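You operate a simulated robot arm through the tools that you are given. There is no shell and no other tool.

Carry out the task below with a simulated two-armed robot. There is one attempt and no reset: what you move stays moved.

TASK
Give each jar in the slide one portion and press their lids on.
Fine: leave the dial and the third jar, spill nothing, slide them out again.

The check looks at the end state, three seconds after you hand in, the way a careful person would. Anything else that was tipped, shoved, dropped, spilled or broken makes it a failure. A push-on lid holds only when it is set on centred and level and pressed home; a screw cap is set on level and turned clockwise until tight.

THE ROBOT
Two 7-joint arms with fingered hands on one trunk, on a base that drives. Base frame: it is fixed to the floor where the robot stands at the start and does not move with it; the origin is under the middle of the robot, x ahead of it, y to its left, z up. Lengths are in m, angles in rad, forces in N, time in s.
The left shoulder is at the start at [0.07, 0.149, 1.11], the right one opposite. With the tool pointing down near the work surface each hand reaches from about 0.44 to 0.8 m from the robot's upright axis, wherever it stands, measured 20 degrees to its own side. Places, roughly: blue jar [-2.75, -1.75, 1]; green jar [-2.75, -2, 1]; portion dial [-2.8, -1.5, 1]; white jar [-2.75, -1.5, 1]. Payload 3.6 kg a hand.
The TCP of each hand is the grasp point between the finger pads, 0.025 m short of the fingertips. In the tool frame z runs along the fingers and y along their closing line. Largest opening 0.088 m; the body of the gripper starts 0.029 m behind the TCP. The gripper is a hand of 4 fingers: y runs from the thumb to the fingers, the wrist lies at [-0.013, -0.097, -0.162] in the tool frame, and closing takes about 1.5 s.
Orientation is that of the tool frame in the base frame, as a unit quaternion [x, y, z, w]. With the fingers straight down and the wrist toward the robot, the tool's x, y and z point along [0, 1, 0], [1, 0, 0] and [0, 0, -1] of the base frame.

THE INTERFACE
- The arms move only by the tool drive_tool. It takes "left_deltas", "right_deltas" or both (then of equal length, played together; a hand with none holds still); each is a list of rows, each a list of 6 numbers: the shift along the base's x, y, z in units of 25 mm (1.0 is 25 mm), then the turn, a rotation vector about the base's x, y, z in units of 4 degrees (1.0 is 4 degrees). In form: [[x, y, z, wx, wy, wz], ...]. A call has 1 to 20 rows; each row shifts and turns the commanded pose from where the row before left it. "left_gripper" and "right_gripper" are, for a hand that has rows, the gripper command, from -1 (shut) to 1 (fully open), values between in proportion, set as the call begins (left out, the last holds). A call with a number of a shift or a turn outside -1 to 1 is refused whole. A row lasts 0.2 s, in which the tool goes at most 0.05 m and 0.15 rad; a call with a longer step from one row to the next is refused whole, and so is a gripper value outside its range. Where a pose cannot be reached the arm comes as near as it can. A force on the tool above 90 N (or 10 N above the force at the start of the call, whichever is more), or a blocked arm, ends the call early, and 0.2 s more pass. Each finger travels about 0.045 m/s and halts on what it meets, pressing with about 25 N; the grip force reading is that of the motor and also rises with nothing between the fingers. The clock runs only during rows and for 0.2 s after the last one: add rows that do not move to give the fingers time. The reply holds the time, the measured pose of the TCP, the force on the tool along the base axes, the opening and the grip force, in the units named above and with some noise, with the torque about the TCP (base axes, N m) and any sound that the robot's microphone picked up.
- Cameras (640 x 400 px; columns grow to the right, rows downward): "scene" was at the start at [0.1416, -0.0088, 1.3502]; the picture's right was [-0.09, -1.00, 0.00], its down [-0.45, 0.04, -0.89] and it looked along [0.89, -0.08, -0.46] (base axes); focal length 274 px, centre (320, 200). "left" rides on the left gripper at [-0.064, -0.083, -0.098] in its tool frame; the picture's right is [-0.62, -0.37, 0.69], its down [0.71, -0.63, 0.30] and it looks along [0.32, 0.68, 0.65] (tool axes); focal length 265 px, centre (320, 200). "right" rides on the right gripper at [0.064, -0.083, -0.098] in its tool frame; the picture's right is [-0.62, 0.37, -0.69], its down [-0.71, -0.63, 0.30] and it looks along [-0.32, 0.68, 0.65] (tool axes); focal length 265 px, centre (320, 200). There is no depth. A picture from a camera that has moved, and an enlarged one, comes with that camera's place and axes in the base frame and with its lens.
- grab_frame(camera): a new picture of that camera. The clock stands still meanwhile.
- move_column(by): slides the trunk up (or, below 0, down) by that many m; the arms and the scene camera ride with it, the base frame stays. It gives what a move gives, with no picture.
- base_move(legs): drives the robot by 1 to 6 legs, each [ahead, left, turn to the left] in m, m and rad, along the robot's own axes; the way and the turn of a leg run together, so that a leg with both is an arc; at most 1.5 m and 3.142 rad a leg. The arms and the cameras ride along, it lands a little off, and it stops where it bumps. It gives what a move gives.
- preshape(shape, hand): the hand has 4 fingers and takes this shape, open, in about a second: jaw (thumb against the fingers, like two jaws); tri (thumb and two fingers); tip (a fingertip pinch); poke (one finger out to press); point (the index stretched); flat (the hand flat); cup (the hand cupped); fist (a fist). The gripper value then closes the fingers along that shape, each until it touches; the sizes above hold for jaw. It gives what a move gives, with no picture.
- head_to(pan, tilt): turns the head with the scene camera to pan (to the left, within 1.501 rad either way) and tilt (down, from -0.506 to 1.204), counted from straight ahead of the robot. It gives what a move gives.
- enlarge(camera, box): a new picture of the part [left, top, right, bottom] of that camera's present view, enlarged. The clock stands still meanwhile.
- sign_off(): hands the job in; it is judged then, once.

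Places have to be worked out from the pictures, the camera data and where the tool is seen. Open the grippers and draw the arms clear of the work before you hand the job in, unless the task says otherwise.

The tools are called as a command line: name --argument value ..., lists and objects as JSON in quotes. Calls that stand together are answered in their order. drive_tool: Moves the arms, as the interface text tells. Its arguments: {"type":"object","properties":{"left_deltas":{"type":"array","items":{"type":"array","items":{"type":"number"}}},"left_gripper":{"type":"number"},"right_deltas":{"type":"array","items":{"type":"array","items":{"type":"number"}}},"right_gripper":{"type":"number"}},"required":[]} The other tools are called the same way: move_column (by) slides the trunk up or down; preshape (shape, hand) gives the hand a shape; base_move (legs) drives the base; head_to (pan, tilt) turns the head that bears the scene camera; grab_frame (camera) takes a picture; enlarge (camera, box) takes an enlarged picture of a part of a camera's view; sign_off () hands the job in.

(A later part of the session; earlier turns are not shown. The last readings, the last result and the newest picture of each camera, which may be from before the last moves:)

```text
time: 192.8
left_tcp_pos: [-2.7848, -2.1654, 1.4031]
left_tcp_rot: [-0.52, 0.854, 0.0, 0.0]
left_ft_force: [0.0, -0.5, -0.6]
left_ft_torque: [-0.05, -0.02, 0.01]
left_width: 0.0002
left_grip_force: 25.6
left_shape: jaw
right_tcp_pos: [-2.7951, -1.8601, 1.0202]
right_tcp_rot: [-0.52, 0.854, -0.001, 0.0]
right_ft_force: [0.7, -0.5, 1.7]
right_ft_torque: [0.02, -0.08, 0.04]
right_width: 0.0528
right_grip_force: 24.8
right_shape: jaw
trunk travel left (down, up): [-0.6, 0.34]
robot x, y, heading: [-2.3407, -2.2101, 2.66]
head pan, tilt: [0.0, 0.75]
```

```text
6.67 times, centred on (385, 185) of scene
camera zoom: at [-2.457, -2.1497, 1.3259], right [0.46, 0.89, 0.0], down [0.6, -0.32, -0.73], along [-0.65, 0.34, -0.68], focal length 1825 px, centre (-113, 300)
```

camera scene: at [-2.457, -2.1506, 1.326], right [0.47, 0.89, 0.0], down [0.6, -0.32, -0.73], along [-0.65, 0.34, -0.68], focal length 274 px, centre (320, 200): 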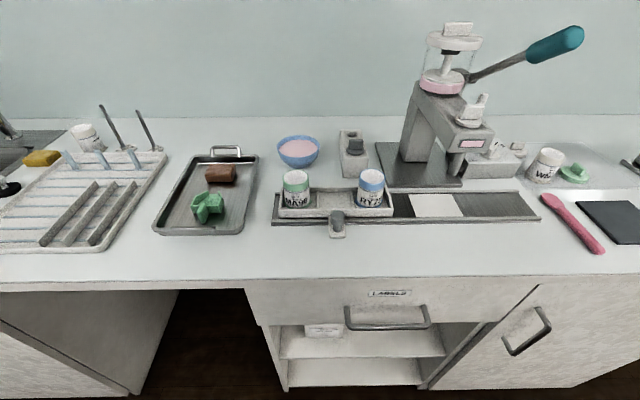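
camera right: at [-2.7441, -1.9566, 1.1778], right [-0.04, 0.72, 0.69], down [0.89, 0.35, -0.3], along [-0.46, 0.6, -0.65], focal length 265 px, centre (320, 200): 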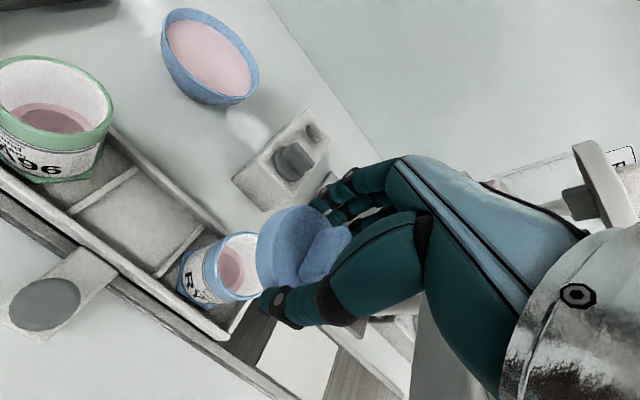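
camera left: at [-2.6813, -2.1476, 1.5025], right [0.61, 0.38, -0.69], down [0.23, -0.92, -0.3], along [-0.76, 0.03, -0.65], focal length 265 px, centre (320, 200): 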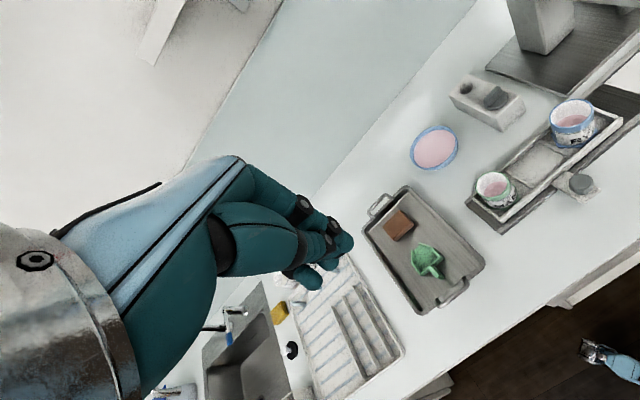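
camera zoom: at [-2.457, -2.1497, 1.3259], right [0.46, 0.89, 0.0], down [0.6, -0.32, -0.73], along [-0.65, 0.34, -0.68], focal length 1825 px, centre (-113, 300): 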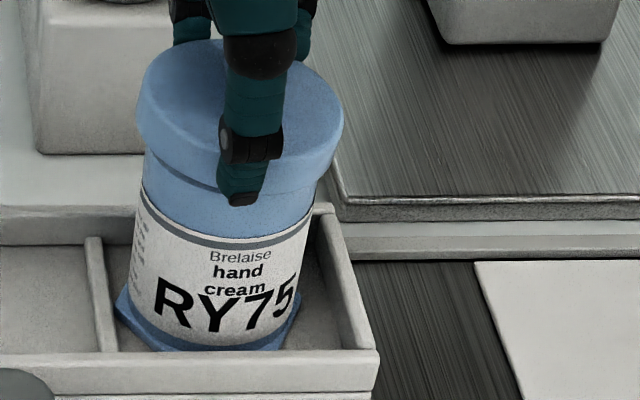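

Lid appears level and centred to about 1.3 mm (slightly left). I'll nudge 1.2 mm right and press gently in small steps.

drive_tool --right_deltas '[[0.022, 0.045, 0, 0, 0, 0], [0, 0, -0.06, 0, 0, 0], [0, 0, -0.06, 0, 0, 0], [0, 0, -0.06, 0, 0, 0], [0, 0, 0, 0, 0, 0]]'

enlarge --camera "scene" --box '[355, 155, 415, 215]'

```text
time: 194.0
left_tcp_pos: [-2.7853, -2.1662, 1.4026]
left_tcp_rot: [-0.52, 0.854, 0.0, -0.001]
left_ft_force: [0.1, 0.8, -0.3]
left_ft_torque: [0.0, 0.01, -0.02]
left_width: 0.0
left_grip_force: 25.0
left_shape: jaw
right_tcp_pos: [-2.7945, -1.8582, 1.0151]
right_tcp_rot: [-0.52, 0.854, 0.0, 0.001]
right_ft_force: [0.6, 0.4, -0.2]
right_ft_torque: [-0.02, 0.01, 0.0]
right_width: 0.0526
right_grip_force: 24.9
right_shape: jaw
trunk travel left (down, up): [-0.6, 0.34]
robot x, y, heading: [-2.3414, -2.207, 2.657]
head pan, tilt: [0.0, 0.75]
```

```text
6.67 times, centred on (385, 185) of scene
camera zoom: at [-2.4571, -2.1497, 1.3259], right [0.46, 0.89, 0.0], down [0.6, -0.32, -0.73], along [-0.65, 0.34, -0.68], focal length 1825 px, centre (-113, 300)
```

zoom: 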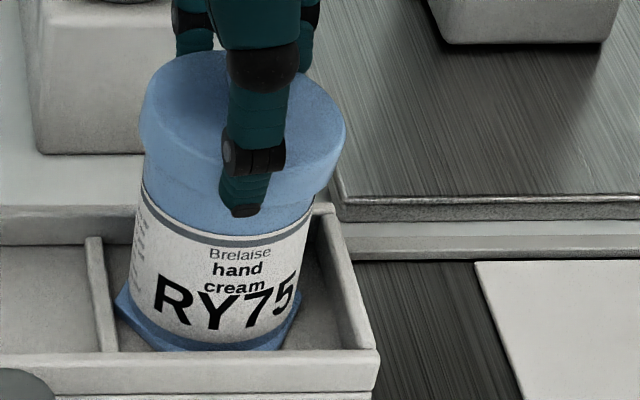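

The lid is slipping down over the rim with almost no force, so it's centred. I'll continue pressing down.

drive_tool --right_deltas '[[0, 0, -0.06, 0, 0, 0], [0, 0, -0.06, 0, 0, 0], [0, 0, -0.06, 0, 0, 0], [0, 0, -0.06, 0, 0, 0], [0, 0, 0, 0, 0, 0]]'

enlarge --camera "scene" --box '[355, 155, 415, 215]'

```text
time: 195.2
left_tcp_pos: [-2.7842, -2.1665, 1.4043]
left_tcp_rot: [-0.52, 0.854, 0.0, -0.001]
left_ft_force: [0.0, 1.2, 0.6]
left_ft_torque: [0.0, 0.01, 0.03]
left_width: 0.0
left_grip_force: 24.8
left_shape: jaw
right_tcp_pos: [-2.7935, -1.8577, 1.0104]
right_tcp_rot: [-0.521, 0.854, 0.001, -0.002]
right_ft_force: [0.7, 0.9, 5.6]
right_ft_torque: [0.15, -0.01, -0.03]
right_width: 0.0526
right_grip_force: 25.0
right_shape: jaw
trunk travel left (down, up): [-0.6, 0.34]
robot x, y, heading: [-2.3391, -2.2121, 2.662]
head pan, tilt: [0.0, 0.75]
```

```text
6.67 times, centred on (385, 185) of scene
camera zoom: at [-2.4562, -2.1504, 1.3261], right [0.46, 0.89, 0.0], down [0.6, -0.32, -0.73], along [-0.65, 0.34, -0.68], focal length 1825 px, centre (-113, 300)
```

zoom: 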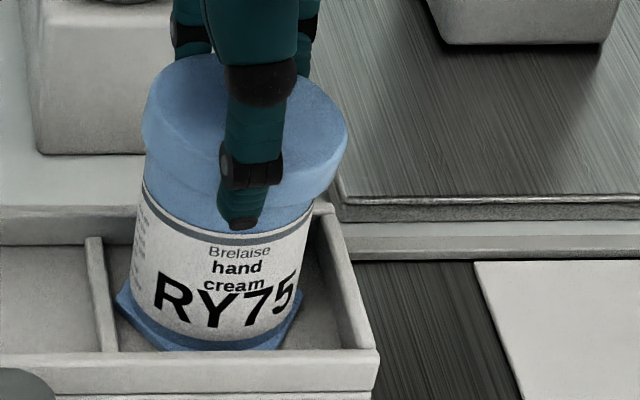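

Resistance begins (5.6 N). I'll press a bit further while holding the rim.

drive_tool --right_deltas '[[0, 0, -0.06, 0, 0, 0], [0, 0, -0.06, 0, 0, 0], [0, 0, -0.06, 0, 0, 0], [0, 0, 0, 0, 0, 0]]'

enlarge --camera "scene" --box '[355, 155, 415, 215]'

enlarge --camera "left" --box '[540, 70, 640, 160]'

```text
time: 196.2
left_tcp_pos: [-2.7831, -2.1671, 1.4049]
left_tcp_rot: [-0.52, 0.854, 0.001, -0.001]
left_ft_force: [0.8, 0.1, 0.3]
left_ft_torque: [0.02, 0.03, -0.01]
left_width: 0.0002
left_grip_force: 25.1
left_shape: jaw
right_tcp_pos: [-2.7939, -1.86, 1.008]
right_tcp_rot: [-0.521, 0.854, 0.001, -0.002]
right_ft_force: [-3.4, 0.9, 18.8]
right_ft_torque: [0.64, 0.21, 0.1]
right_width: 0.0528
right_grip_force: 24.8
right_shape: jaw
trunk travel left (down, up): [-0.6, 0.34]
robot x, y, heading: [-2.3397, -2.2067, 2.658]
head pan, tilt: [0.0, 0.75]
heard: snap
```

```text
6.67 times, centred on (385, 185) of scene
camera zoom: at [-2.4552, -2.1517, 1.3263], right [0.46, 0.89, 0.0], down [0.6, -0.32, -0.73], along [-0.65, 0.34, -0.68], focal length 1825 px, centre (-113, 300)
```

zoom: 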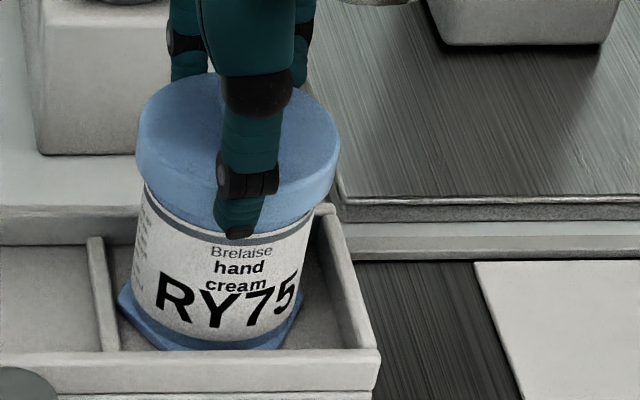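

```text
4.44 times, centred on (590, 115) of left
camera zoom: at [-2.6792, -2.1488, 1.5032], right [0.61, 0.38, -0.69], down [0.23, -0.92, -0.3], along [-0.76, 0.03, -0.65], focal length 1180 px, centre (-880, 578)
```

zoom: 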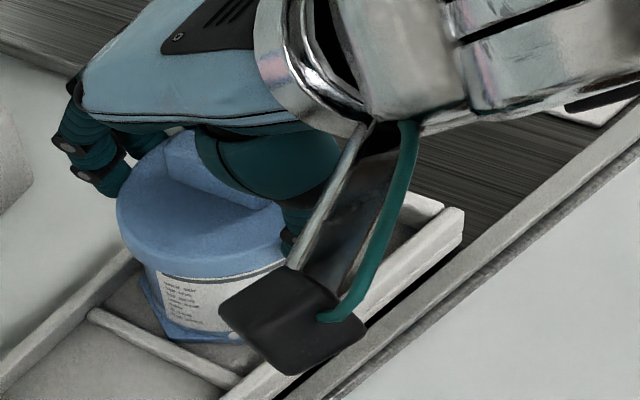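

A snap was heard and the blue lid dropped fully home. I'll relax the downward push slightly and open the fingers.

drive_tool --right_deltas '[[0, 0, 0.06, 0, 0, 0], [0, 0, 0, 0, 0, 0]]'

drive_tool --right_deltas '[[0, 0, 0, 0, 0, 0], [0, 0, 0, 0, 0, 0], [0, 0, 0, 0, 0, 0], [0, 0, 0, 0, 0, 0], [0, 0, 0, 0, 0, 0], [0, 0, 0, 0, 0, 0], [0, 0, 0, 0, 0, 0]]' --right_gripper 1

enlarge --camera "scene" --box '[330, 130, 430, 220]'

```text
time: 196.8
left_tcp_pos: [-2.7837, -2.1669, 1.4039]
left_tcp_rot: [-0.52, 0.854, 0.0, -0.001]
left_ft_force: [-0.4, 0.9, 0.4]
left_ft_torque: [-0.02, 0.02, 0.0]
left_width: 0.0
left_grip_force: 25.5
left_shape: jaw
right_tcp_pos: [-2.7931, -1.8598, 1.0081]
right_tcp_rot: [-0.52, 0.854, 0.001, -0.002]
right_ft_force: [-3.2, 0.2, 18.2]
right_ft_torque: [0.61, 0.22, 0.04]
right_width: 0.0526
right_grip_force: 24.5
right_shape: jaw
trunk travel left (down, up): [-0.6, 0.34]
robot x, y, heading: [-2.338, -2.2141, 2.658]
head pan, tilt: [0.0, 0.75]
```

```text
time: 198.4
left_tcp_pos: [-2.785, -2.1643, 1.4033]
left_tcp_rot: [-0.52, 0.854, -0.001, 0.0]
left_ft_force: [0.2, -1.2, 0.2]
left_ft_torque: [0.02, -0.02, 0.03]
left_width: 0.0
left_grip_force: 24.9
left_shape: jaw
right_tcp_pos: [-2.7937, -1.8587, 1.0053]
right_tcp_rot: [-0.52, 0.854, 0.0, -0.001]
right_ft_force: [0.3, 0.1, 0.7]
right_ft_torque: [0.0, -0.03, 0.03]
right_width: 0.0873
right_grip_force: 0.2
right_shape: jaw
trunk travel left (down, up): [-0.6, 0.34]
robot x, y, heading: [-2.3384, -2.2118, 2.658]
head pan, tilt: [0.0, 0.75]
```

```text
4.44 times, centred on (380, 175) of scene
camera zoom: at [-2.4571, -2.1496, 1.3259], right [0.46, 0.89, 0.0], down [0.6, -0.32, -0.73], along [-0.65, 0.34, -0.68], focal length 1217 px, centre (53, 311)
```

zoom: 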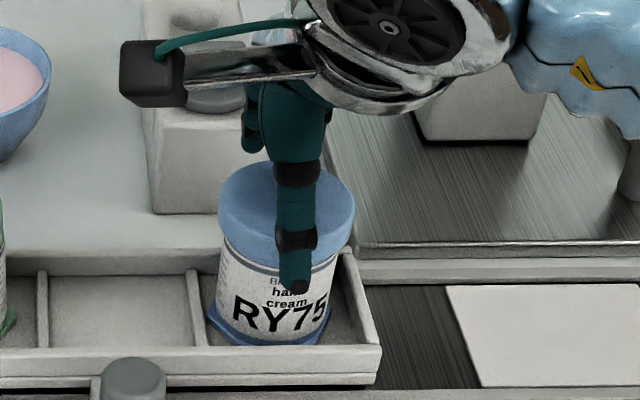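

The fingers are open and clear. I'll raise the hand straight up and inspect the capped jar.

drive_tool --right_deltas '[[0, 0, 0.4, 0, 0, 0], [0, 0, 0.8, 0, 0, 0], [0, 0, 1, 0, 0, 0], [0, 0, 1, 0, 0, 0], [0, 0, 1, 0, 0, 0], [0, 0, 1, 0, 0, 0], [0, 0, 1, 0, 0, 0], [0, 0, 1, 0, 0, 0], [0, 0, 1, 0, 0, 0], [0, 0, 1, 0, 0, 0], [0, 0, 1, 0, 0, 0], [0, 0, 1, 0, 0, 0], [0, 0, 1, 0, 0, 0], [0, 0, 1, 0, 0, 0], [0, 0, 0.8, 0, 0, 0]]'

enlarge --camera "scene" --box '[250, 130, 430, 250]'

enlarge --camera "left" --box '[440, 60, 640, 240]'

```text
time: 201.6
left_tcp_pos: [-2.7841, -2.165, 1.403]
left_tcp_rot: [-0.52, 0.854, -0.001, -0.001]
left_ft_force: [-0.3, 0.0, 0.1]
left_ft_torque: [0.0, 0.01, 0.02]
left_width: 0.0001
left_grip_force: 24.5
left_shape: jaw
right_tcp_pos: [-2.792, -1.8596, 1.3561]
right_tcp_rot: [-0.52, 0.854, -0.001, 0.001]
right_ft_force: [-0.1, -0.5, -0.2]
right_ft_torque: [-0.01, 0.01, 0.02]
right_width: 0.0877
right_grip_force: 0.0
right_shape: jaw
trunk travel left (down, up): [-0.6, 0.34]
robot x, y, heading: [-2.3413, -2.2132, 2.655]
head pan, tilt: [0.0, 0.75]
```

```text
3.33 times, centred on (340, 190) of scene
camera zoom: at [-2.4568, -2.1508, 1.3259], right [0.46, 0.89, 0.0], down [0.6, -0.32, -0.73], along [-0.65, 0.34, -0.68], focal length 912 px, centre (253, 233)
```

zoom: 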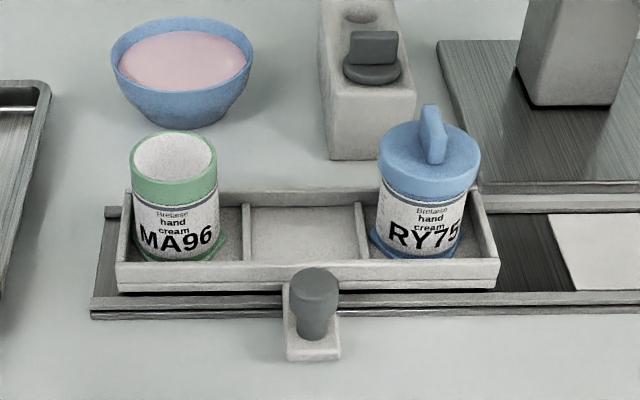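

```text
2.22 times, centred on (540, 150) of left
camera zoom: at [-2.6811, -2.1478, 1.5025], right [0.61, 0.38, -0.69], down [0.23, -0.92, -0.3], along [-0.76, 0.03, -0.65], focal length 590 px, centre (-169, 311)
```

zoom: 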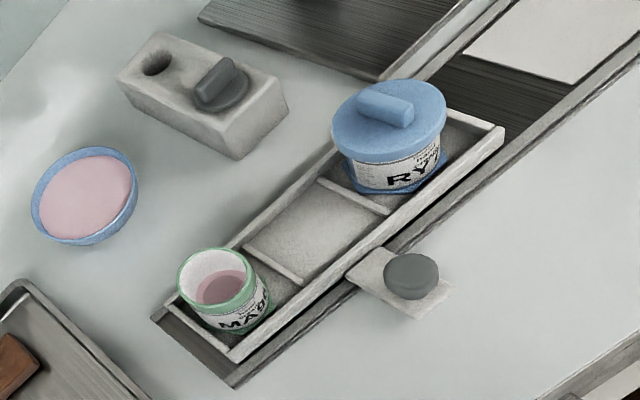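

The blue lid is on level and centred. Now for the green lid: I'll drive right 0.45 m with both hands high.

base_move --legs '[[0, -0.45, 0]]'

head_to --pan -0.4 --tilt 0.6

grab_frame --camera "scene"

grab_frame --camera "right"

```text
time: 207.8
left_tcp_pos: [-2.578, -1.7683, 1.4031]
left_tcp_rot: [-0.519, 0.855, 0.0, 0.0]
left_ft_force: [-0.4, 0.0, -0.1]
left_ft_torque: [0.02, 0.0, -0.01]
left_width: 0.0
left_grip_force: 25.2
left_shape: jaw
right_tcp_pos: [-2.5855, -1.4626, 1.3553]
right_tcp_rot: [-0.519, 0.855, -0.001, -0.001]
right_ft_force: [0.1, 0.1, 0.4]
right_ft_torque: [-0.01, 0.0, 0.03]
right_width: 0.0877
right_grip_force: 0.0
right_shape: jaw
trunk travel left (down, up): [-0.6, 0.34]
robot x, y, heading: [-2.1347, -1.8184, 2.65]
head pan, tilt: [0.0, 0.75]
```

```text
time: 208.7
left_tcp_pos: [-2.5774, -1.7709, 1.4024]
left_tcp_rot: [-0.519, 0.855, -0.001, -0.001]
left_ft_force: [-1.5, 0.0, -0.2]
left_ft_torque: [-0.02, -0.02, -0.01]
left_width: 0.0
left_grip_force: 25.3
left_shape: jaw
right_tcp_pos: [-2.5849, -1.4626, 1.3552]
right_tcp_rot: [-0.518, 0.855, 0.0, 0.0]
right_ft_force: [-0.4, -0.2, 0.3]
right_ft_torque: [-0.01, -0.01, 0.01]
right_width: 0.0877
right_grip_force: 0.0
right_shape: jaw
trunk travel left (down, up): [-0.6, 0.34]
robot x, y, heading: [-2.1277, -1.8153, 2.656]
head pan, tilt: [-0.4, 0.6]
```

```text
taken
camera scene: at [-2.2316, -1.7254, 1.3388], right [0.77, 0.63, 0.0], down [0.36, -0.44, -0.83], along [-0.52, 0.64, -0.56], focal length 274 px, centre (320, 200)
```

scene: 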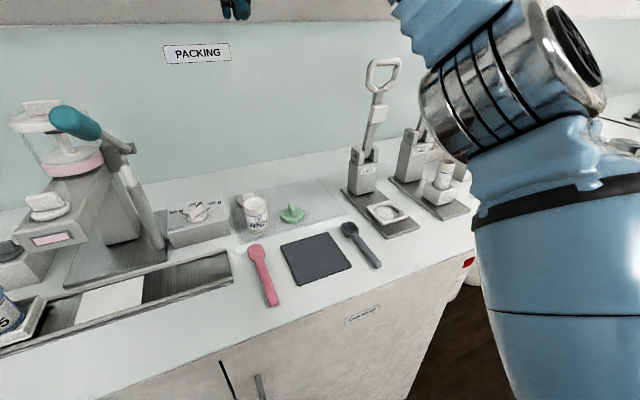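

```text
taken
camera right: at [-2.5418, -1.5597, 1.4558], right [-0.04, 0.72, 0.69], down [0.89, 0.34, -0.3], along [-0.46, 0.6, -0.65], focal length 265 px, centre (320, 200)
```

right: 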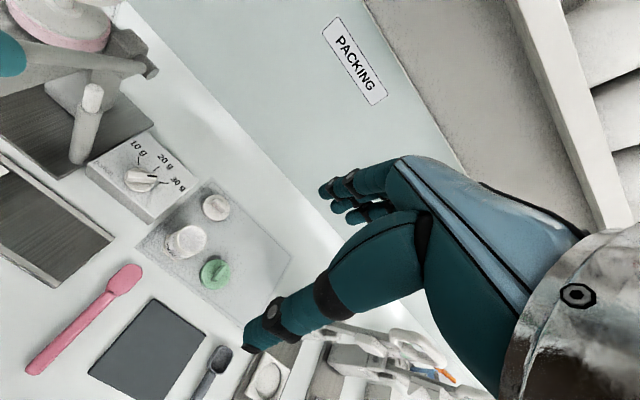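

The green lid remains at about (-2.645,-1.337). I'll move over it and descend to z≈1.03.

drive_tool --right_deltas '[[-0.4, 0.837, -0.5, 0, 0, 0], [-0.4, 0.837, -0.5, 0, 0, 0], [-0.4, 0.837, -0.5, 0, 0, 0], [-0.4, 0.837, -0.5, 0, 0, 0], [-0.4, 0.837, -0.5, 0, 0, 0], [-0.4, 0.837, -0.5, 0, 0, 0], [0, 0, -1, 0, 0, 0], [0, 0, -1, 0, 0, 0], [0, 0, -1, 0, 0, 0], [0, 0, -1, 0, 0, 0], [0, 0, -1, 0, 0, 0], [0, 0, -1, 0, 0, 0], [0, 0, -1, 0, 0, 0], [0, 0, -1, 0, 0, 0], [0, 0, -1, 0, 0, 0], [0, 0, -1, 0, 0, 0], [0, 0, 0, 0, 0, 0]]' --right_gripper 1

grab_frame --camera "right"

enlarge --camera "scene" --box '[210, 120, 390, 250]'

```text
time: 212.2
left_tcp_pos: [-2.5773, -1.7722, 1.4027]
left_tcp_rot: [-0.519, 0.855, 0.0, -0.001]
left_ft_force: [-0.4, -0.5, 0.0]
left_ft_torque: [-0.01, 0.02, 0.02]
left_width: 0.0001
left_grip_force: 24.6
left_shape: jaw
right_tcp_pos: [-2.6378, -1.3469, 1.0314]
right_tcp_rot: [-0.519, 0.855, 0.001, 0.0]
right_ft_force: [0.0, 0.7, -0.2]
right_ft_torque: [0.02, -0.02, 0.0]
right_width: 0.0876
right_grip_force: 0.2
right_shape: jaw
right hand out of reach, approached as far as the arm can: row 6
trunk travel left (down, up): [-0.6, 0.34]
robot x, y, heading: [-2.1307, -1.8177, 2.653]
head pan, tilt: [-0.4, 0.6]
```

```text
taken
camera right: at [-2.5955, -1.4424, 1.1306], right [-0.04, 0.72, 0.69], down [0.89, 0.34, -0.3], along [-0.46, 0.6, -0.65], focal length 265 px, centre (320, 200)
```

right: 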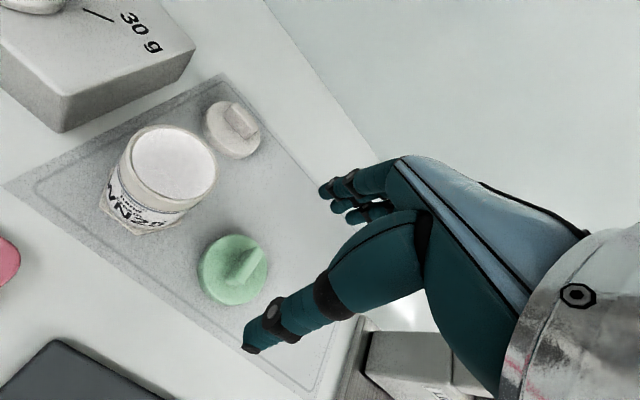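

```text
3.08 times, centred on (300, 185) of scene
camera zoom: at [-2.2316, -1.7259, 1.3389], right [0.77, 0.63, 0.0], down [0.36, -0.44, -0.83], along [-0.52, 0.64, -0.56], focal length 842 px, centre (382, 246)
```

zoom: 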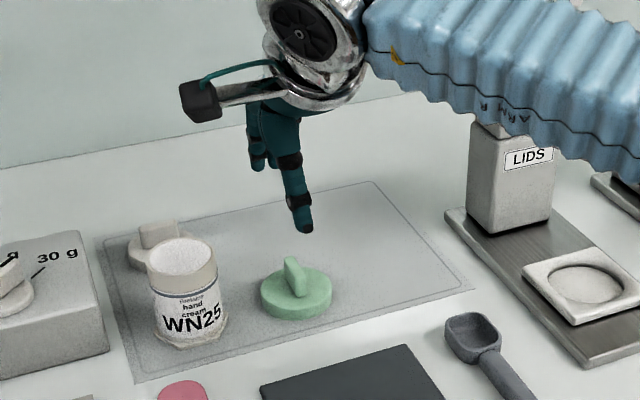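

I'll zoom in on the lid for a precise centre before the final approach.

enlarge --camera "right" --box '[170, 210, 300, 330]'

```text
3.33 times, centred on (235, 270) of right
camera zoom: at [-2.5955, -1.4424, 1.1306], right [-0.04, 0.72, 0.69], down [0.89, 0.34, -0.3], along [-0.46, 0.6, -0.65], focal length 885 px, centre (603, -33)
```

zoom: 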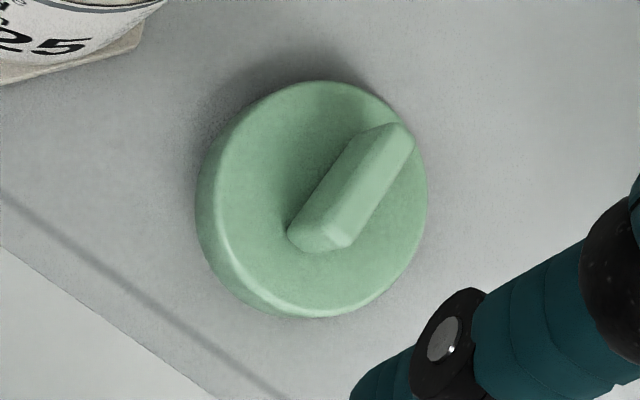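

Green lid centre is (-2.644,-1.338). I'll shift to it, and descend to rim level in stages.

drive_tool --right_deltas '[[-0.124, 0.178, 0, 0, 0, 0], [-0.124, 0.178, 0, 0, 0, 0], [0, 0, -0.8, 0, 0, 0], [0, 0, -0.8, 0, 0, 0], [0, 0, -0.8, 0, 0, 0], [0, 0, -0.8, 0, 0, 0], [0, 0, -0.4, 0, 0, 0], [0, 0, 0, 0, 0, 0]]'

grab_frame --camera "right"

enlarge --camera "scene" --box '[210, 150, 350, 250]'

```text
time: 214.1
left_tcp_pos: [-2.5769, -1.7704, 1.4032]
left_tcp_rot: [-0.518, 0.855, 0.0, 0.0]
left_ft_force: [0.3, -0.1, -0.4]
left_ft_torque: [0.02, 0.0, -0.03]
left_width: 0.0
left_grip_force: 24.7
left_shape: jaw
right_tcp_pos: [-2.6438, -1.3364, 0.9421]
right_tcp_rot: [-0.519, 0.855, -0.001, 0.0]
right_ft_force: [-1.3, 0.5, -1.0]
right_ft_torque: [-0.02, -0.04, -0.04]
right_width: 0.0876
right_grip_force: 0.0
right_shape: jaw
trunk travel left (down, up): [-0.6, 0.34]
robot x, y, heading: [-2.1327, -1.8169, 2.653]
head pan, tilt: [-0.4, 0.6]
```

```text
taken
camera right: at [-2.6009, -1.4325, 1.0408], right [-0.04, 0.72, 0.69], down [0.89, 0.34, -0.3], along [-0.46, 0.6, -0.65], focal length 265 px, centre (320, 200)
```

right: 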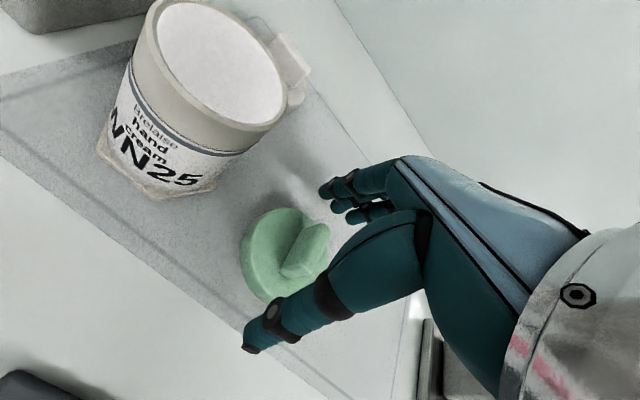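

```text
4.00 times, centred on (280, 200) of scene
camera zoom: at [-2.2314, -1.7253, 1.3388], right [0.77, 0.63, 0.0], down [0.36, -0.44, -0.83], along [-0.52, 0.64, -0.56], focal length 1095 px, centre (480, 200)
```

zoom: 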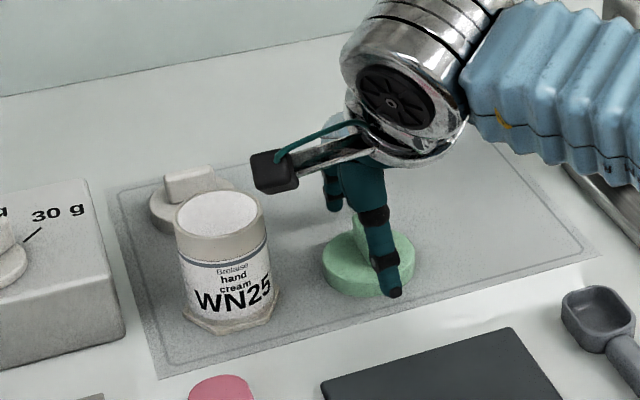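

Well centred (predicted (288,255), lid at about (286,255)). I'll lower the last 15 mm gently and close the gripper.

drive_tool --right_deltas '[[0, 0, -0.2, 0, 0, 0], [0, 0, -0.2, 0, 0, 0], [0, 0, -0.18, 0, 0, 0], [0, 0, 0, 0, 0, 0]]'

drive_tool --right_deltas '[[0, 0, 0, 0, 0, 0], [0, 0, 0, 0, 0, 0], [0, 0, 0, 0, 0, 0], [0, 0, 0, 0, 0, 0], [0, 0, 0, 0, 0, 0], [0, 0, 0, 0, 0, 0], [0, 0, 0, 0, 0, 0], [0, 0, 0, 0, 0, 0]]' --right_gripper -1

grab_frame --camera "right"

enlarge --camera "scene" --box '[210, 150, 350, 250]'

```text
time: 215.1
left_tcp_pos: [-2.5784, -1.7691, 1.4023]
left_tcp_rot: [-0.519, 0.855, 0.0, -0.001]
left_ft_force: [-0.4, 0.5, -0.6]
left_ft_torque: [-0.02, -0.01, -0.01]
left_width: 0.0
left_grip_force: 24.9
left_shape: jaw
right_tcp_pos: [-2.6443, -1.3362, 0.9254]
right_tcp_rot: [-0.518, 0.855, 0.0, -0.001]
right_ft_force: [-0.6, 0.9, 0.1]
right_ft_torque: [-0.02, 0.02, -0.01]
right_width: 0.0877
right_grip_force: 0.0
right_shape: jaw
trunk travel left (down, up): [-0.6, 0.34]
robot x, y, heading: [-2.1314, -1.8136, 2.653]
head pan, tilt: [-0.4, 0.6]
```

```text
time: 216.8
left_tcp_pos: [-2.578, -1.7698, 1.4031]
left_tcp_rot: [-0.519, 0.855, 0.0, -0.001]
left_ft_force: [-0.1, -0.1, 0.6]
left_ft_torque: [0.0, 0.01, -0.04]
left_width: 0.0001
left_grip_force: 24.9
left_shape: jaw
right_tcp_pos: [-2.644, -1.3363, 0.9249]
right_tcp_rot: [-0.518, 0.855, 0.001, 0.0]
right_ft_force: [0.6, -0.5, 0.8]
right_ft_torque: [-0.02, 0.03, -0.01]
right_width: 0.0535
right_grip_force: 25.2
right_shape: jaw
trunk travel left (down, up): [-0.6, 0.34]
robot x, y, heading: [-2.1292, -1.8174, 2.653]
head pan, tilt: [-0.4, 0.6]
```

```text
taken
camera right: at [-2.6016, -1.4326, 1.0258], right [-0.04, 0.72, 0.69], down [0.89, 0.34, -0.3], along [-0.46, 0.6, -0.65], focal length 265 px, centre (320, 200)
```

right: 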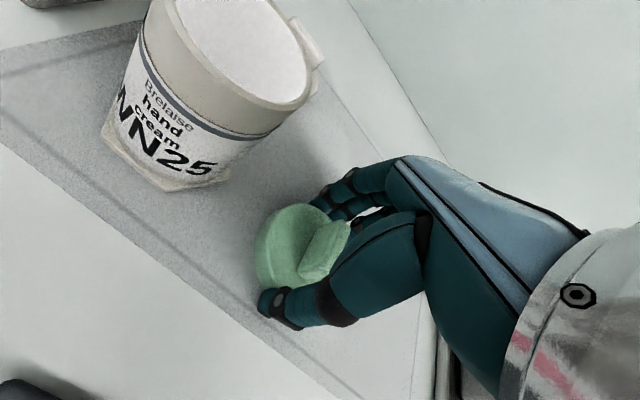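

```text
4.00 times, centred on (280, 200) of scene
camera zoom: at [-2.2316, -1.7249, 1.3388], right [0.77, 0.63, 0.0], down [0.36, -0.44, -0.83], along [-0.52, 0.64, -0.56], focal length 1095 px, centre (480, 200)
```

zoom: 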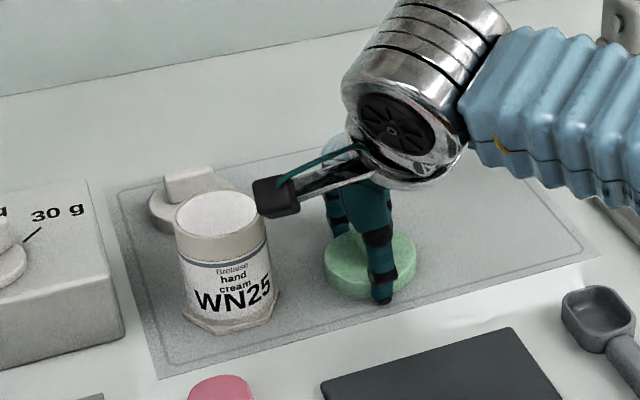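

The green lid is gripped (53.5 mm, 25 N). I'll lift it straight up, then raise to z≈1.35 while drawing back.

drive_tool --right_deltas '[[0, 0, 0.4, 0, 0, 0], [0, 0, 0.6, 0, 0, 0], [0, 0, 1, 0, 0, 0], [0, 0, 1, 0, 0, 0], [0.4, -0.2, 1, 0, 0, 0], [0.5, -0.26, 1, 0, 0, 0], [0.5, -0.26, 1, 0, 0, 0], [0.5, -0.26, 1, 0, 0, 0], [0.5, -0.26, 1, 0, 0, 0], [0.5, -0.26, 1, 0, 0, 0], [0.5, -0.26, 1, 0, 0, 0], [0.5, -0.26, 1, 0, 0, 0], [0.5, -0.26, 1, 0, 0, 0], [0.5, -0.26, 1, 0, 0, 0], [0.5, -0.26, 1, 0, 0, 0], [0.5, -0.26, 1, 0, 0, 0], [0.5, -0.26, 1, 0, 0, 0], [0.5, -0.26, 1, 0, 0, 0]]'

grab_frame --camera "right"

grab_frame --camera "scene"

```text
time: 220.7
left_tcp_pos: [-2.579, -1.7704, 1.4036]
left_tcp_rot: [-0.519, 0.855, 0.001, -0.001]
left_ft_force: [0.8, -0.3, 0.5]
left_ft_torque: [0.03, 0.05, 0.04]
left_width: 0.0
left_grip_force: 24.6
left_shape: jaw
right_tcp_pos: [-2.471, -1.4262, 1.3525]
right_tcp_rot: [-0.519, 0.855, 0.0, 0.0]
right_ft_force: [-0.3, -0.5, -0.4]
right_ft_torque: [0.0, -0.02, 0.02]
right_width: 0.0534
right_grip_force: 25.5
right_shape: jaw
trunk travel left (down, up): [-0.6, 0.34]
robot x, y, heading: [-2.1348, -1.8152, 2.653]
head pan, tilt: [-0.4, 0.6]
```

```text
taken
camera right: at [-2.428, -1.5227, 1.4523], right [-0.04, 0.72, 0.69], down [0.89, 0.34, -0.3], along [-0.46, 0.6, -0.65], focal length 265 px, centre (320, 200)
```

right: 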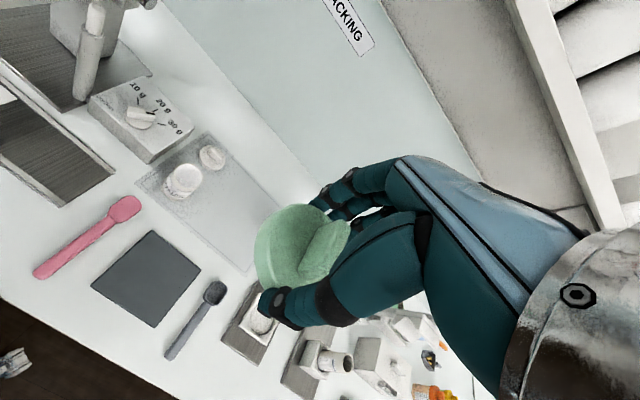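

```text
taken
camera scene: at [-2.231, -1.7259, 1.3389], right [0.77, 0.63, 0.0], down [0.36, -0.44, -0.83], along [-0.52, 0.64, -0.56], focal length 274 px, centre (320, 200)
```

scene: 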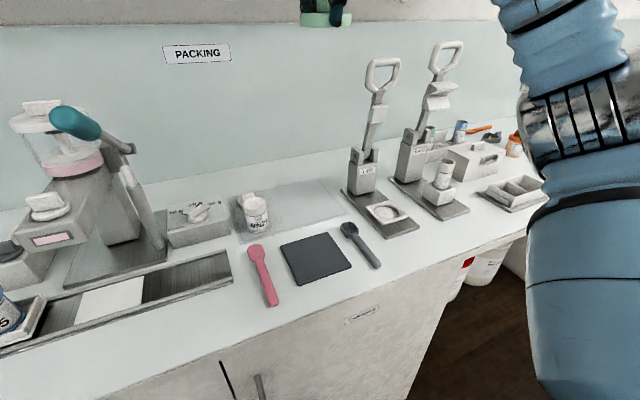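

Green lid is secure and nothing else on the mat moved. I'll drive left 0.58 m to the tray.

base_move --legs '[[0, 0.58, 0.006]]'

head_to --pan 0 --tilt 0.75

grab_frame --camera "scene"

grab_frame --camera "right"

grab_frame --camera "left"

```text
time: 228.5
left_tcp_pos: [-2.8466, -2.2836, 1.4023]
left_tcp_rot: [-0.521, 0.853, -0.001, -0.002]
left_ft_force: [-0.3, -0.2, 0.4]
left_ft_torque: [-0.02, 0.0, 0.0]
left_width: 0.0
left_grip_force: 25.1
left_shape: jaw
right_tcp_pos: [-2.7417, -1.9378, 1.3514]
right_tcp_rot: [-0.521, 0.853, 0.0, 0.0]
right_ft_force: [0.0, -0.1, 0.5]
right_ft_torque: [-0.04, 0.02, 0.0]
right_width: 0.0533
right_grip_force: 25.0
right_shape: jaw
trunk travel left (down, up): [-0.6, 0.34]
robot x, y, heading: [-2.3993, -2.3281, 2.664]
head pan, tilt: [-0.4, 0.6]
```

```text
time: 229.3
left_tcp_pos: [-2.8475, -2.285, 1.4039]
left_tcp_rot: [-0.52, 0.854, -0.001, -0.001]
left_ft_force: [1.1, -0.2, 0.9]
left_ft_torque: [0.0, 0.0, 0.01]
left_width: 0.0
left_grip_force: 24.9
left_shape: jaw
right_tcp_pos: [-2.7438, -1.9392, 1.3512]
right_tcp_rot: [-0.522, 0.853, -0.001, 0.0]
right_ft_force: [-0.7, -0.1, -0.3]
right_ft_torque: [-0.01, -0.01, 0.01]
right_width: 0.0533
right_grip_force: 24.6
right_shape: jaw
trunk travel left (down, up): [-0.6, 0.34]
robot x, y, heading: [-2.3986, -2.3295, 2.657]
head pan, tilt: [0.0, 0.75]
```

```text
taken
camera scene: at [-2.5184, -2.2686, 1.326], right [0.46, 0.89, 0.0], down [0.6, -0.32, -0.73], along [-0.65, 0.34, -0.68], focal length 274 px, centre (320, 200)
```

scene: 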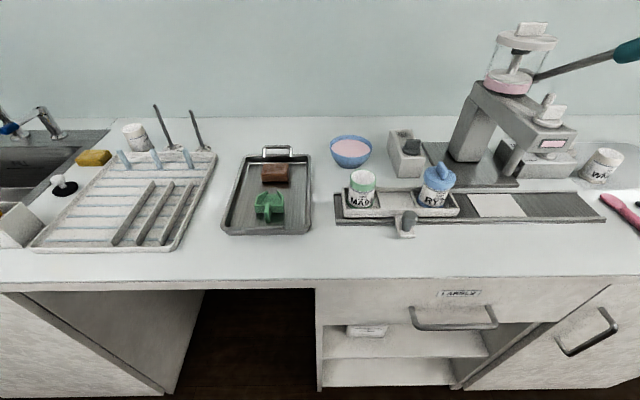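

```text
taken
camera right: at [-2.6995, -2.0359, 1.4517], right [-0.04, 0.72, 0.69], down [0.89, 0.35, -0.3], along [-0.46, 0.6, -0.65], focal length 265 px, centre (320, 200)
```

right: 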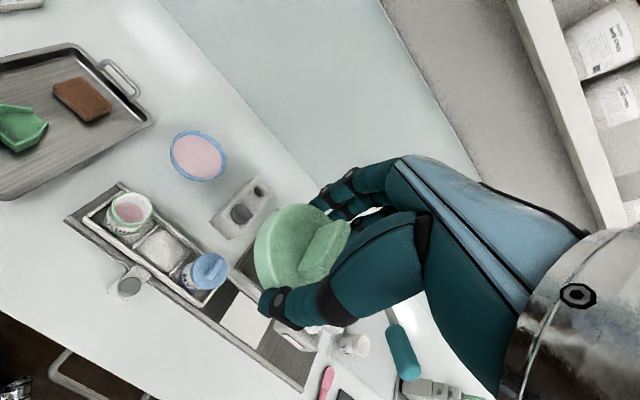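

```text
taken
camera left: at [-2.7428, -2.2665, 1.5025], right [0.61, 0.38, -0.69], down [0.23, -0.92, -0.3], along [-0.76, 0.02, -0.65], focal length 265 px, centre (320, 200)
```

left: 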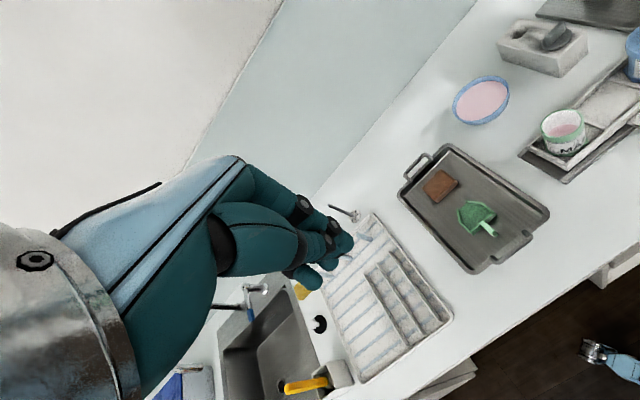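

I'll zoom in on the green jar from all three cameras to locate it.

enlarge --camera "scene" --box '[325, 140, 475, 250]'

enlarge --camera "left" --box '[500, 60, 640, 200]'

enlarge --camera "right" --box '[60, 160, 260, 320]'

```text
3.64 times, centred on (400, 195) of scene
camera zoom: at [-2.5184, -2.2686, 1.326], right [0.46, 0.89, 0.0], down [0.6, -0.32, -0.73], along [-0.65, 0.34, -0.68], focal length 996 px, centre (29, 218)
```

zoom: 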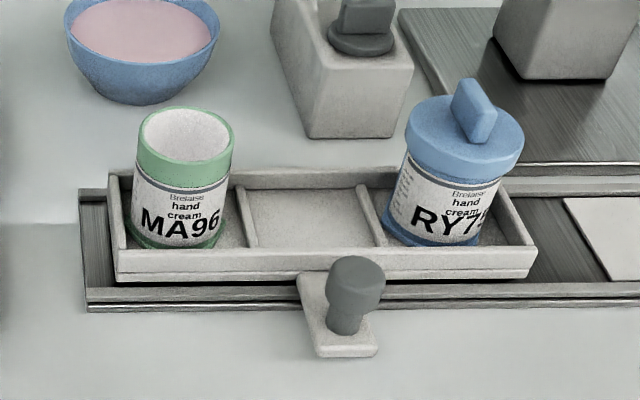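

```text
2.86 times, centred on (570, 130) of left
camera zoom: at [-2.7428, -2.2665, 1.5025], right [0.61, 0.38, -0.69], down [0.23, -0.92, -0.3], along [-0.76, 0.02, -0.65], focal length 758 px, centre (-394, 400)
```

zoom: 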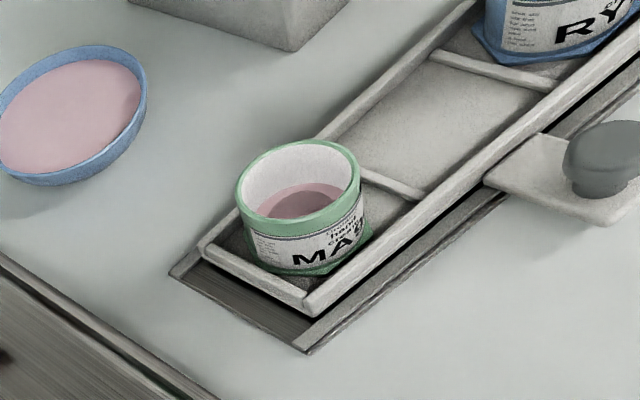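

```text
2.50 times, centred on (160, 240) of right
camera zoom: at [-2.6995, -2.0359, 1.4517], right [-0.04, 0.72, 0.69], down [0.89, 0.35, -0.3], along [-0.46, 0.6, -0.65], focal length 664 px, centre (720, 100)
```

zoom: 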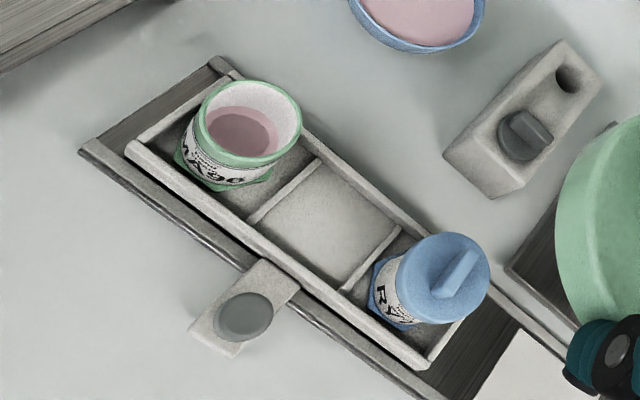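

Green jar rim ≈(-2.855,-1.9955,0.99). Using the blue jar's final offset as calibration, I'll bring the lid over it and down to z≈1.03.

drive_tool --right_deltas '[[-0.932, -0.432, 0, 0, 0, 0], [-0.932, -0.432, 0, 0, 0, 0], [-0.932, -0.432, 0, 0, 0, 0], [-0.932, -0.432, 0, 0, 0, 0], [-0.932, -0.432, 0, 0, 0, 0], [0, 0, -1, 0, 0, 0], [0, 0, -1, 0, 0, 0], [0, 0, -1, 0, 0, 0], [0, 0, -1, 0, 0, 0], [0, 0, -1, 0, 0, 0], [0, 0, -1, 0, 0, 0], [0, 0, -1, 0, 0, 0], [0, 0, -1, 0, 0, 0], [0, 0, -1, 0, 0, 0], [0, 0, -1, 0, 0, 0], [0, 0, -1, 0, 0, 0], [0, 0, -0.9, 0, 0, 0], [0, 0, -0.7, 0, 0, 0], [0, 0, 0, 0, 0, 0]]'

enlarge --camera "scene" --box '[325, 140, 425, 220]'

enlarge --camera "left" --box '[500, 70, 620, 170]'

enlarge --camera "right" --box '[180, 170, 360, 330]'

```text
time: 233.3
left_tcp_pos: [-2.8468, -2.2841, 1.4044]
left_tcp_rot: [-0.522, 0.853, 0.0, -0.001]
left_ft_force: [-0.3, -0.9, 0.3]
left_ft_torque: [0.01, -0.03, -0.01]
left_width: 0.0
left_grip_force: 24.9
left_shape: jaw
right_tcp_pos: [-2.8573, -1.994, 1.037]
right_tcp_rot: [-0.521, 0.854, 0.0, 0.001]
right_ft_force: [-0.5, 0.2, -0.3]
right_ft_torque: [0.0, 0.01, 0.0]
right_width: 0.0532
right_grip_force: 24.9
right_shape: jaw
trunk travel left (down, up): [-0.6, 0.34]
robot x, y, heading: [-2.4014, -2.3302, 2.66]
head pan, tilt: [0.0, 0.75]
```

```text
5.00 times, centred on (375, 180) of scene
camera zoom: at [-2.5185, -2.2684, 1.3259], right [0.46, 0.89, 0.0], down [0.6, -0.31, -0.73], along [-0.65, 0.34, -0.68], focal length 1369 px, centre (45, 300)
```

zoom: 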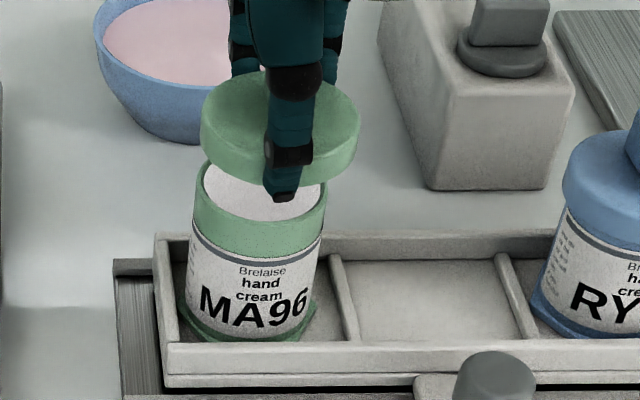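

```text
4.00 times, centred on (560, 120) of left
camera zoom: at [-2.7428, -2.2661, 1.5024], right [0.61, 0.38, -0.69], down [0.23, -0.92, -0.3], along [-0.76, 0.02, -0.65], focal length 1062 px, centre (-640, 520)
```

zoom: 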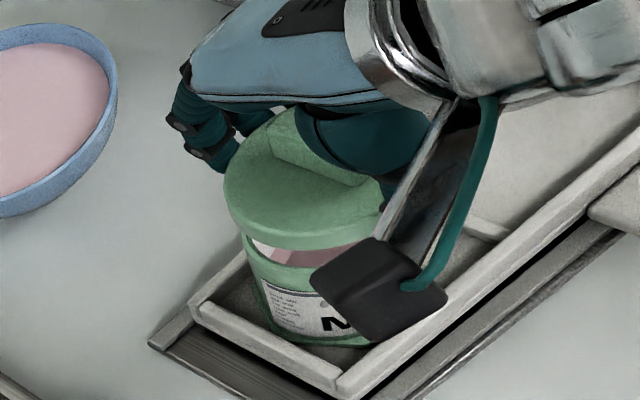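

```text
2.50 times, centred on (270, 250) of right
camera zoom: at [-2.8155, -2.0892, 1.1369], right [-0.04, 0.72, 0.69], down [0.89, 0.35, -0.3], along [-0.46, 0.6, -0.65], focal length 664 px, centre (445, 75)
```

zoom: 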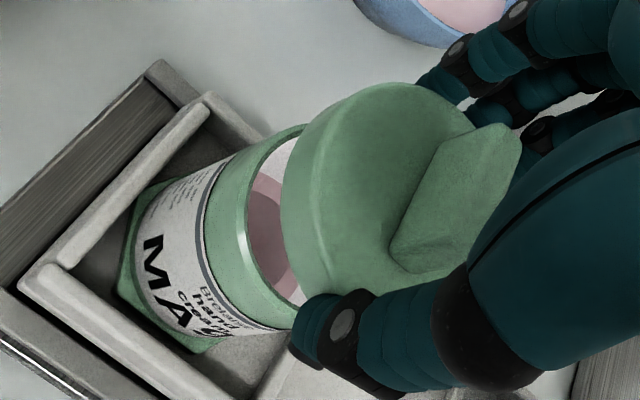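

In both views the lid is about 3.6 mm too far right and ~2 mm too near. I'll correct and lower to just above the rim.

drive_tool --right_deltas '[[-0.07, -0.046, 0, 0, 0, 0], [-0.07, -0.046, -0.2, 0, 0, 0], [0, 0, -0.25, 0, 0, 0], [0, 0, 0, 0, 0, 0]]'

enlarge --camera "scene" --box '[325, 140, 425, 220]'

enlarge --camera "left" --box '[500, 70, 620, 170]'

enlarge --camera "right" --box '[180, 170, 360, 330]'

```text
time: 234.3
left_tcp_pos: [-2.8483, -2.2846, 1.4037]
left_tcp_rot: [-0.521, 0.853, -0.001, -0.001]
left_ft_force: [0.5, 0.3, -0.2]
left_ft_torque: [0.0, 0.0, -0.01]
left_width: 0.0002
left_grip_force: 24.7
left_shape: jaw
right_tcp_pos: [-2.862, -1.9957, 1.0252]
right_tcp_rot: [-0.52, 0.854, 0.0, -0.001]
right_ft_force: [-0.1, 1.2, 0.4]
right_ft_torque: [-0.01, -0.02, 0.0]
right_width: 0.053
right_grip_force: 24.8
right_shape: jaw
trunk travel left (down, up): [-0.6, 0.34]
robot x, y, heading: [-2.3993, -2.3279, 2.664]
head pan, tilt: [0.0, 0.75]
```

```text
5.00 times, centred on (375, 180) of scene
camera zoom: at [-2.5183, -2.2681, 1.3259], right [0.46, 0.89, 0.0], down [0.6, -0.32, -0.73], along [-0.65, 0.34, -0.68], focal length 1369 px, centre (45, 300)
```

zoom: 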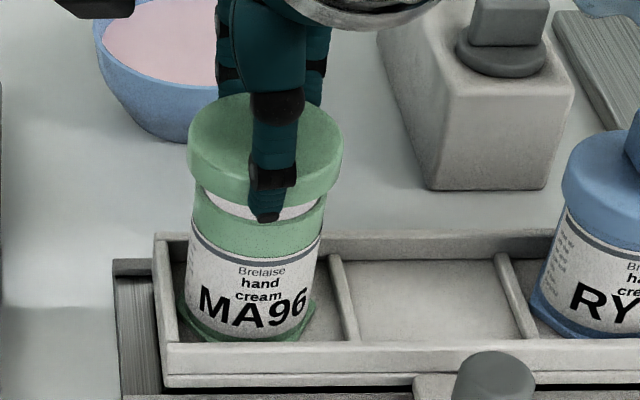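

```text
4.00 times, centred on (560, 120) of left
camera zoom: at [-2.7427, -2.2657, 1.5024], right [0.61, 0.38, -0.69], down [0.23, -0.92, -0.3], along [-0.76, 0.02, -0.65], focal length 1062 px, centre (-640, 520)
```

zoom: 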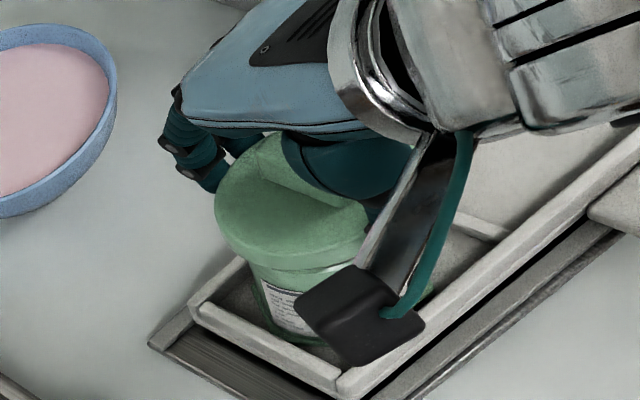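

```text
2.50 times, centred on (270, 250) of right
camera zoom: at [-2.8193, -2.0914, 1.1252], right [-0.04, 0.72, 0.69], down [0.89, 0.35, -0.3], along [-0.46, 0.6, -0.65], focal length 664 px, centre (445, 75)
```

zoom: 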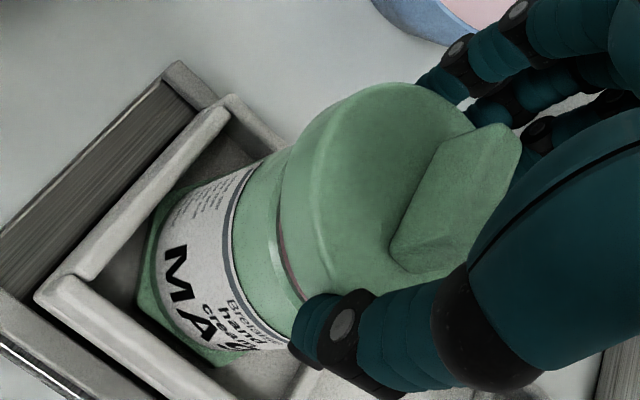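

Now the lid is centred on the jar within about 1 mm in both views. I'll lower in small steps and watch the force.

drive_tool --right_deltas '[[0, 0, -0.08, 0, 0, 0], [0, 0, -0.08, 0, 0, 0], [0, 0, -0.08, 0, 0, 0], [0, 0, -0.08, 0, 0, 0], [0, 0, 0, 0, 0, 0]]'

enlarge --camera "scene" --box '[335, 155, 395, 215]'

```text
time: 235.6
left_tcp_pos: [-2.8466, -2.2844, 1.403]
left_tcp_rot: [-0.521, 0.854, -0.001, -0.001]
left_ft_force: [-0.7, 0.1, -0.4]
left_ft_torque: [0.01, 0.03, 0.01]
left_width: 0.0002
left_grip_force: 25.0
left_shape: jaw
right_tcp_pos: [-2.8625, -1.9963, 1.018]
right_tcp_rot: [-0.52, 0.854, 0.0, -0.001]
right_ft_force: [-0.3, -0.5, 0.1]
right_ft_torque: [0.02, 0.0, 0.01]
right_width: 0.0532
right_grip_force: 24.9
right_shape: jaw
trunk travel left (down, up): [-0.6, 0.34]
robot x, y, heading: [-2.3993, -2.3291, 2.661]
head pan, tilt: [0.0, 0.75]
```

```text
6.67 times, centred on (365, 185) of scene
camera zoom: at [-2.5184, -2.2681, 1.3259], right [0.46, 0.89, 0.0], down [0.6, -0.32, -0.73], along [-0.65, 0.34, -0.68], focal length 1825 px, centre (20, 300)
```

zoom: 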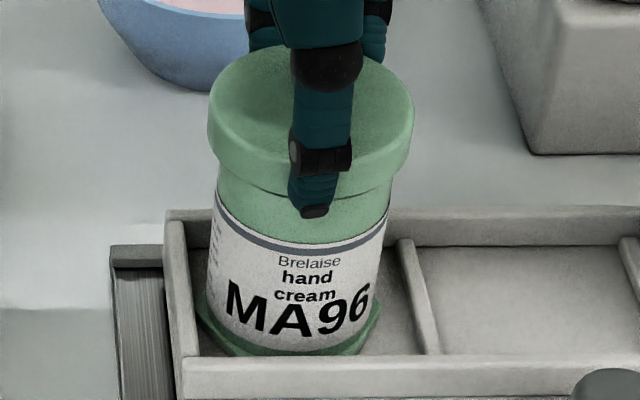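

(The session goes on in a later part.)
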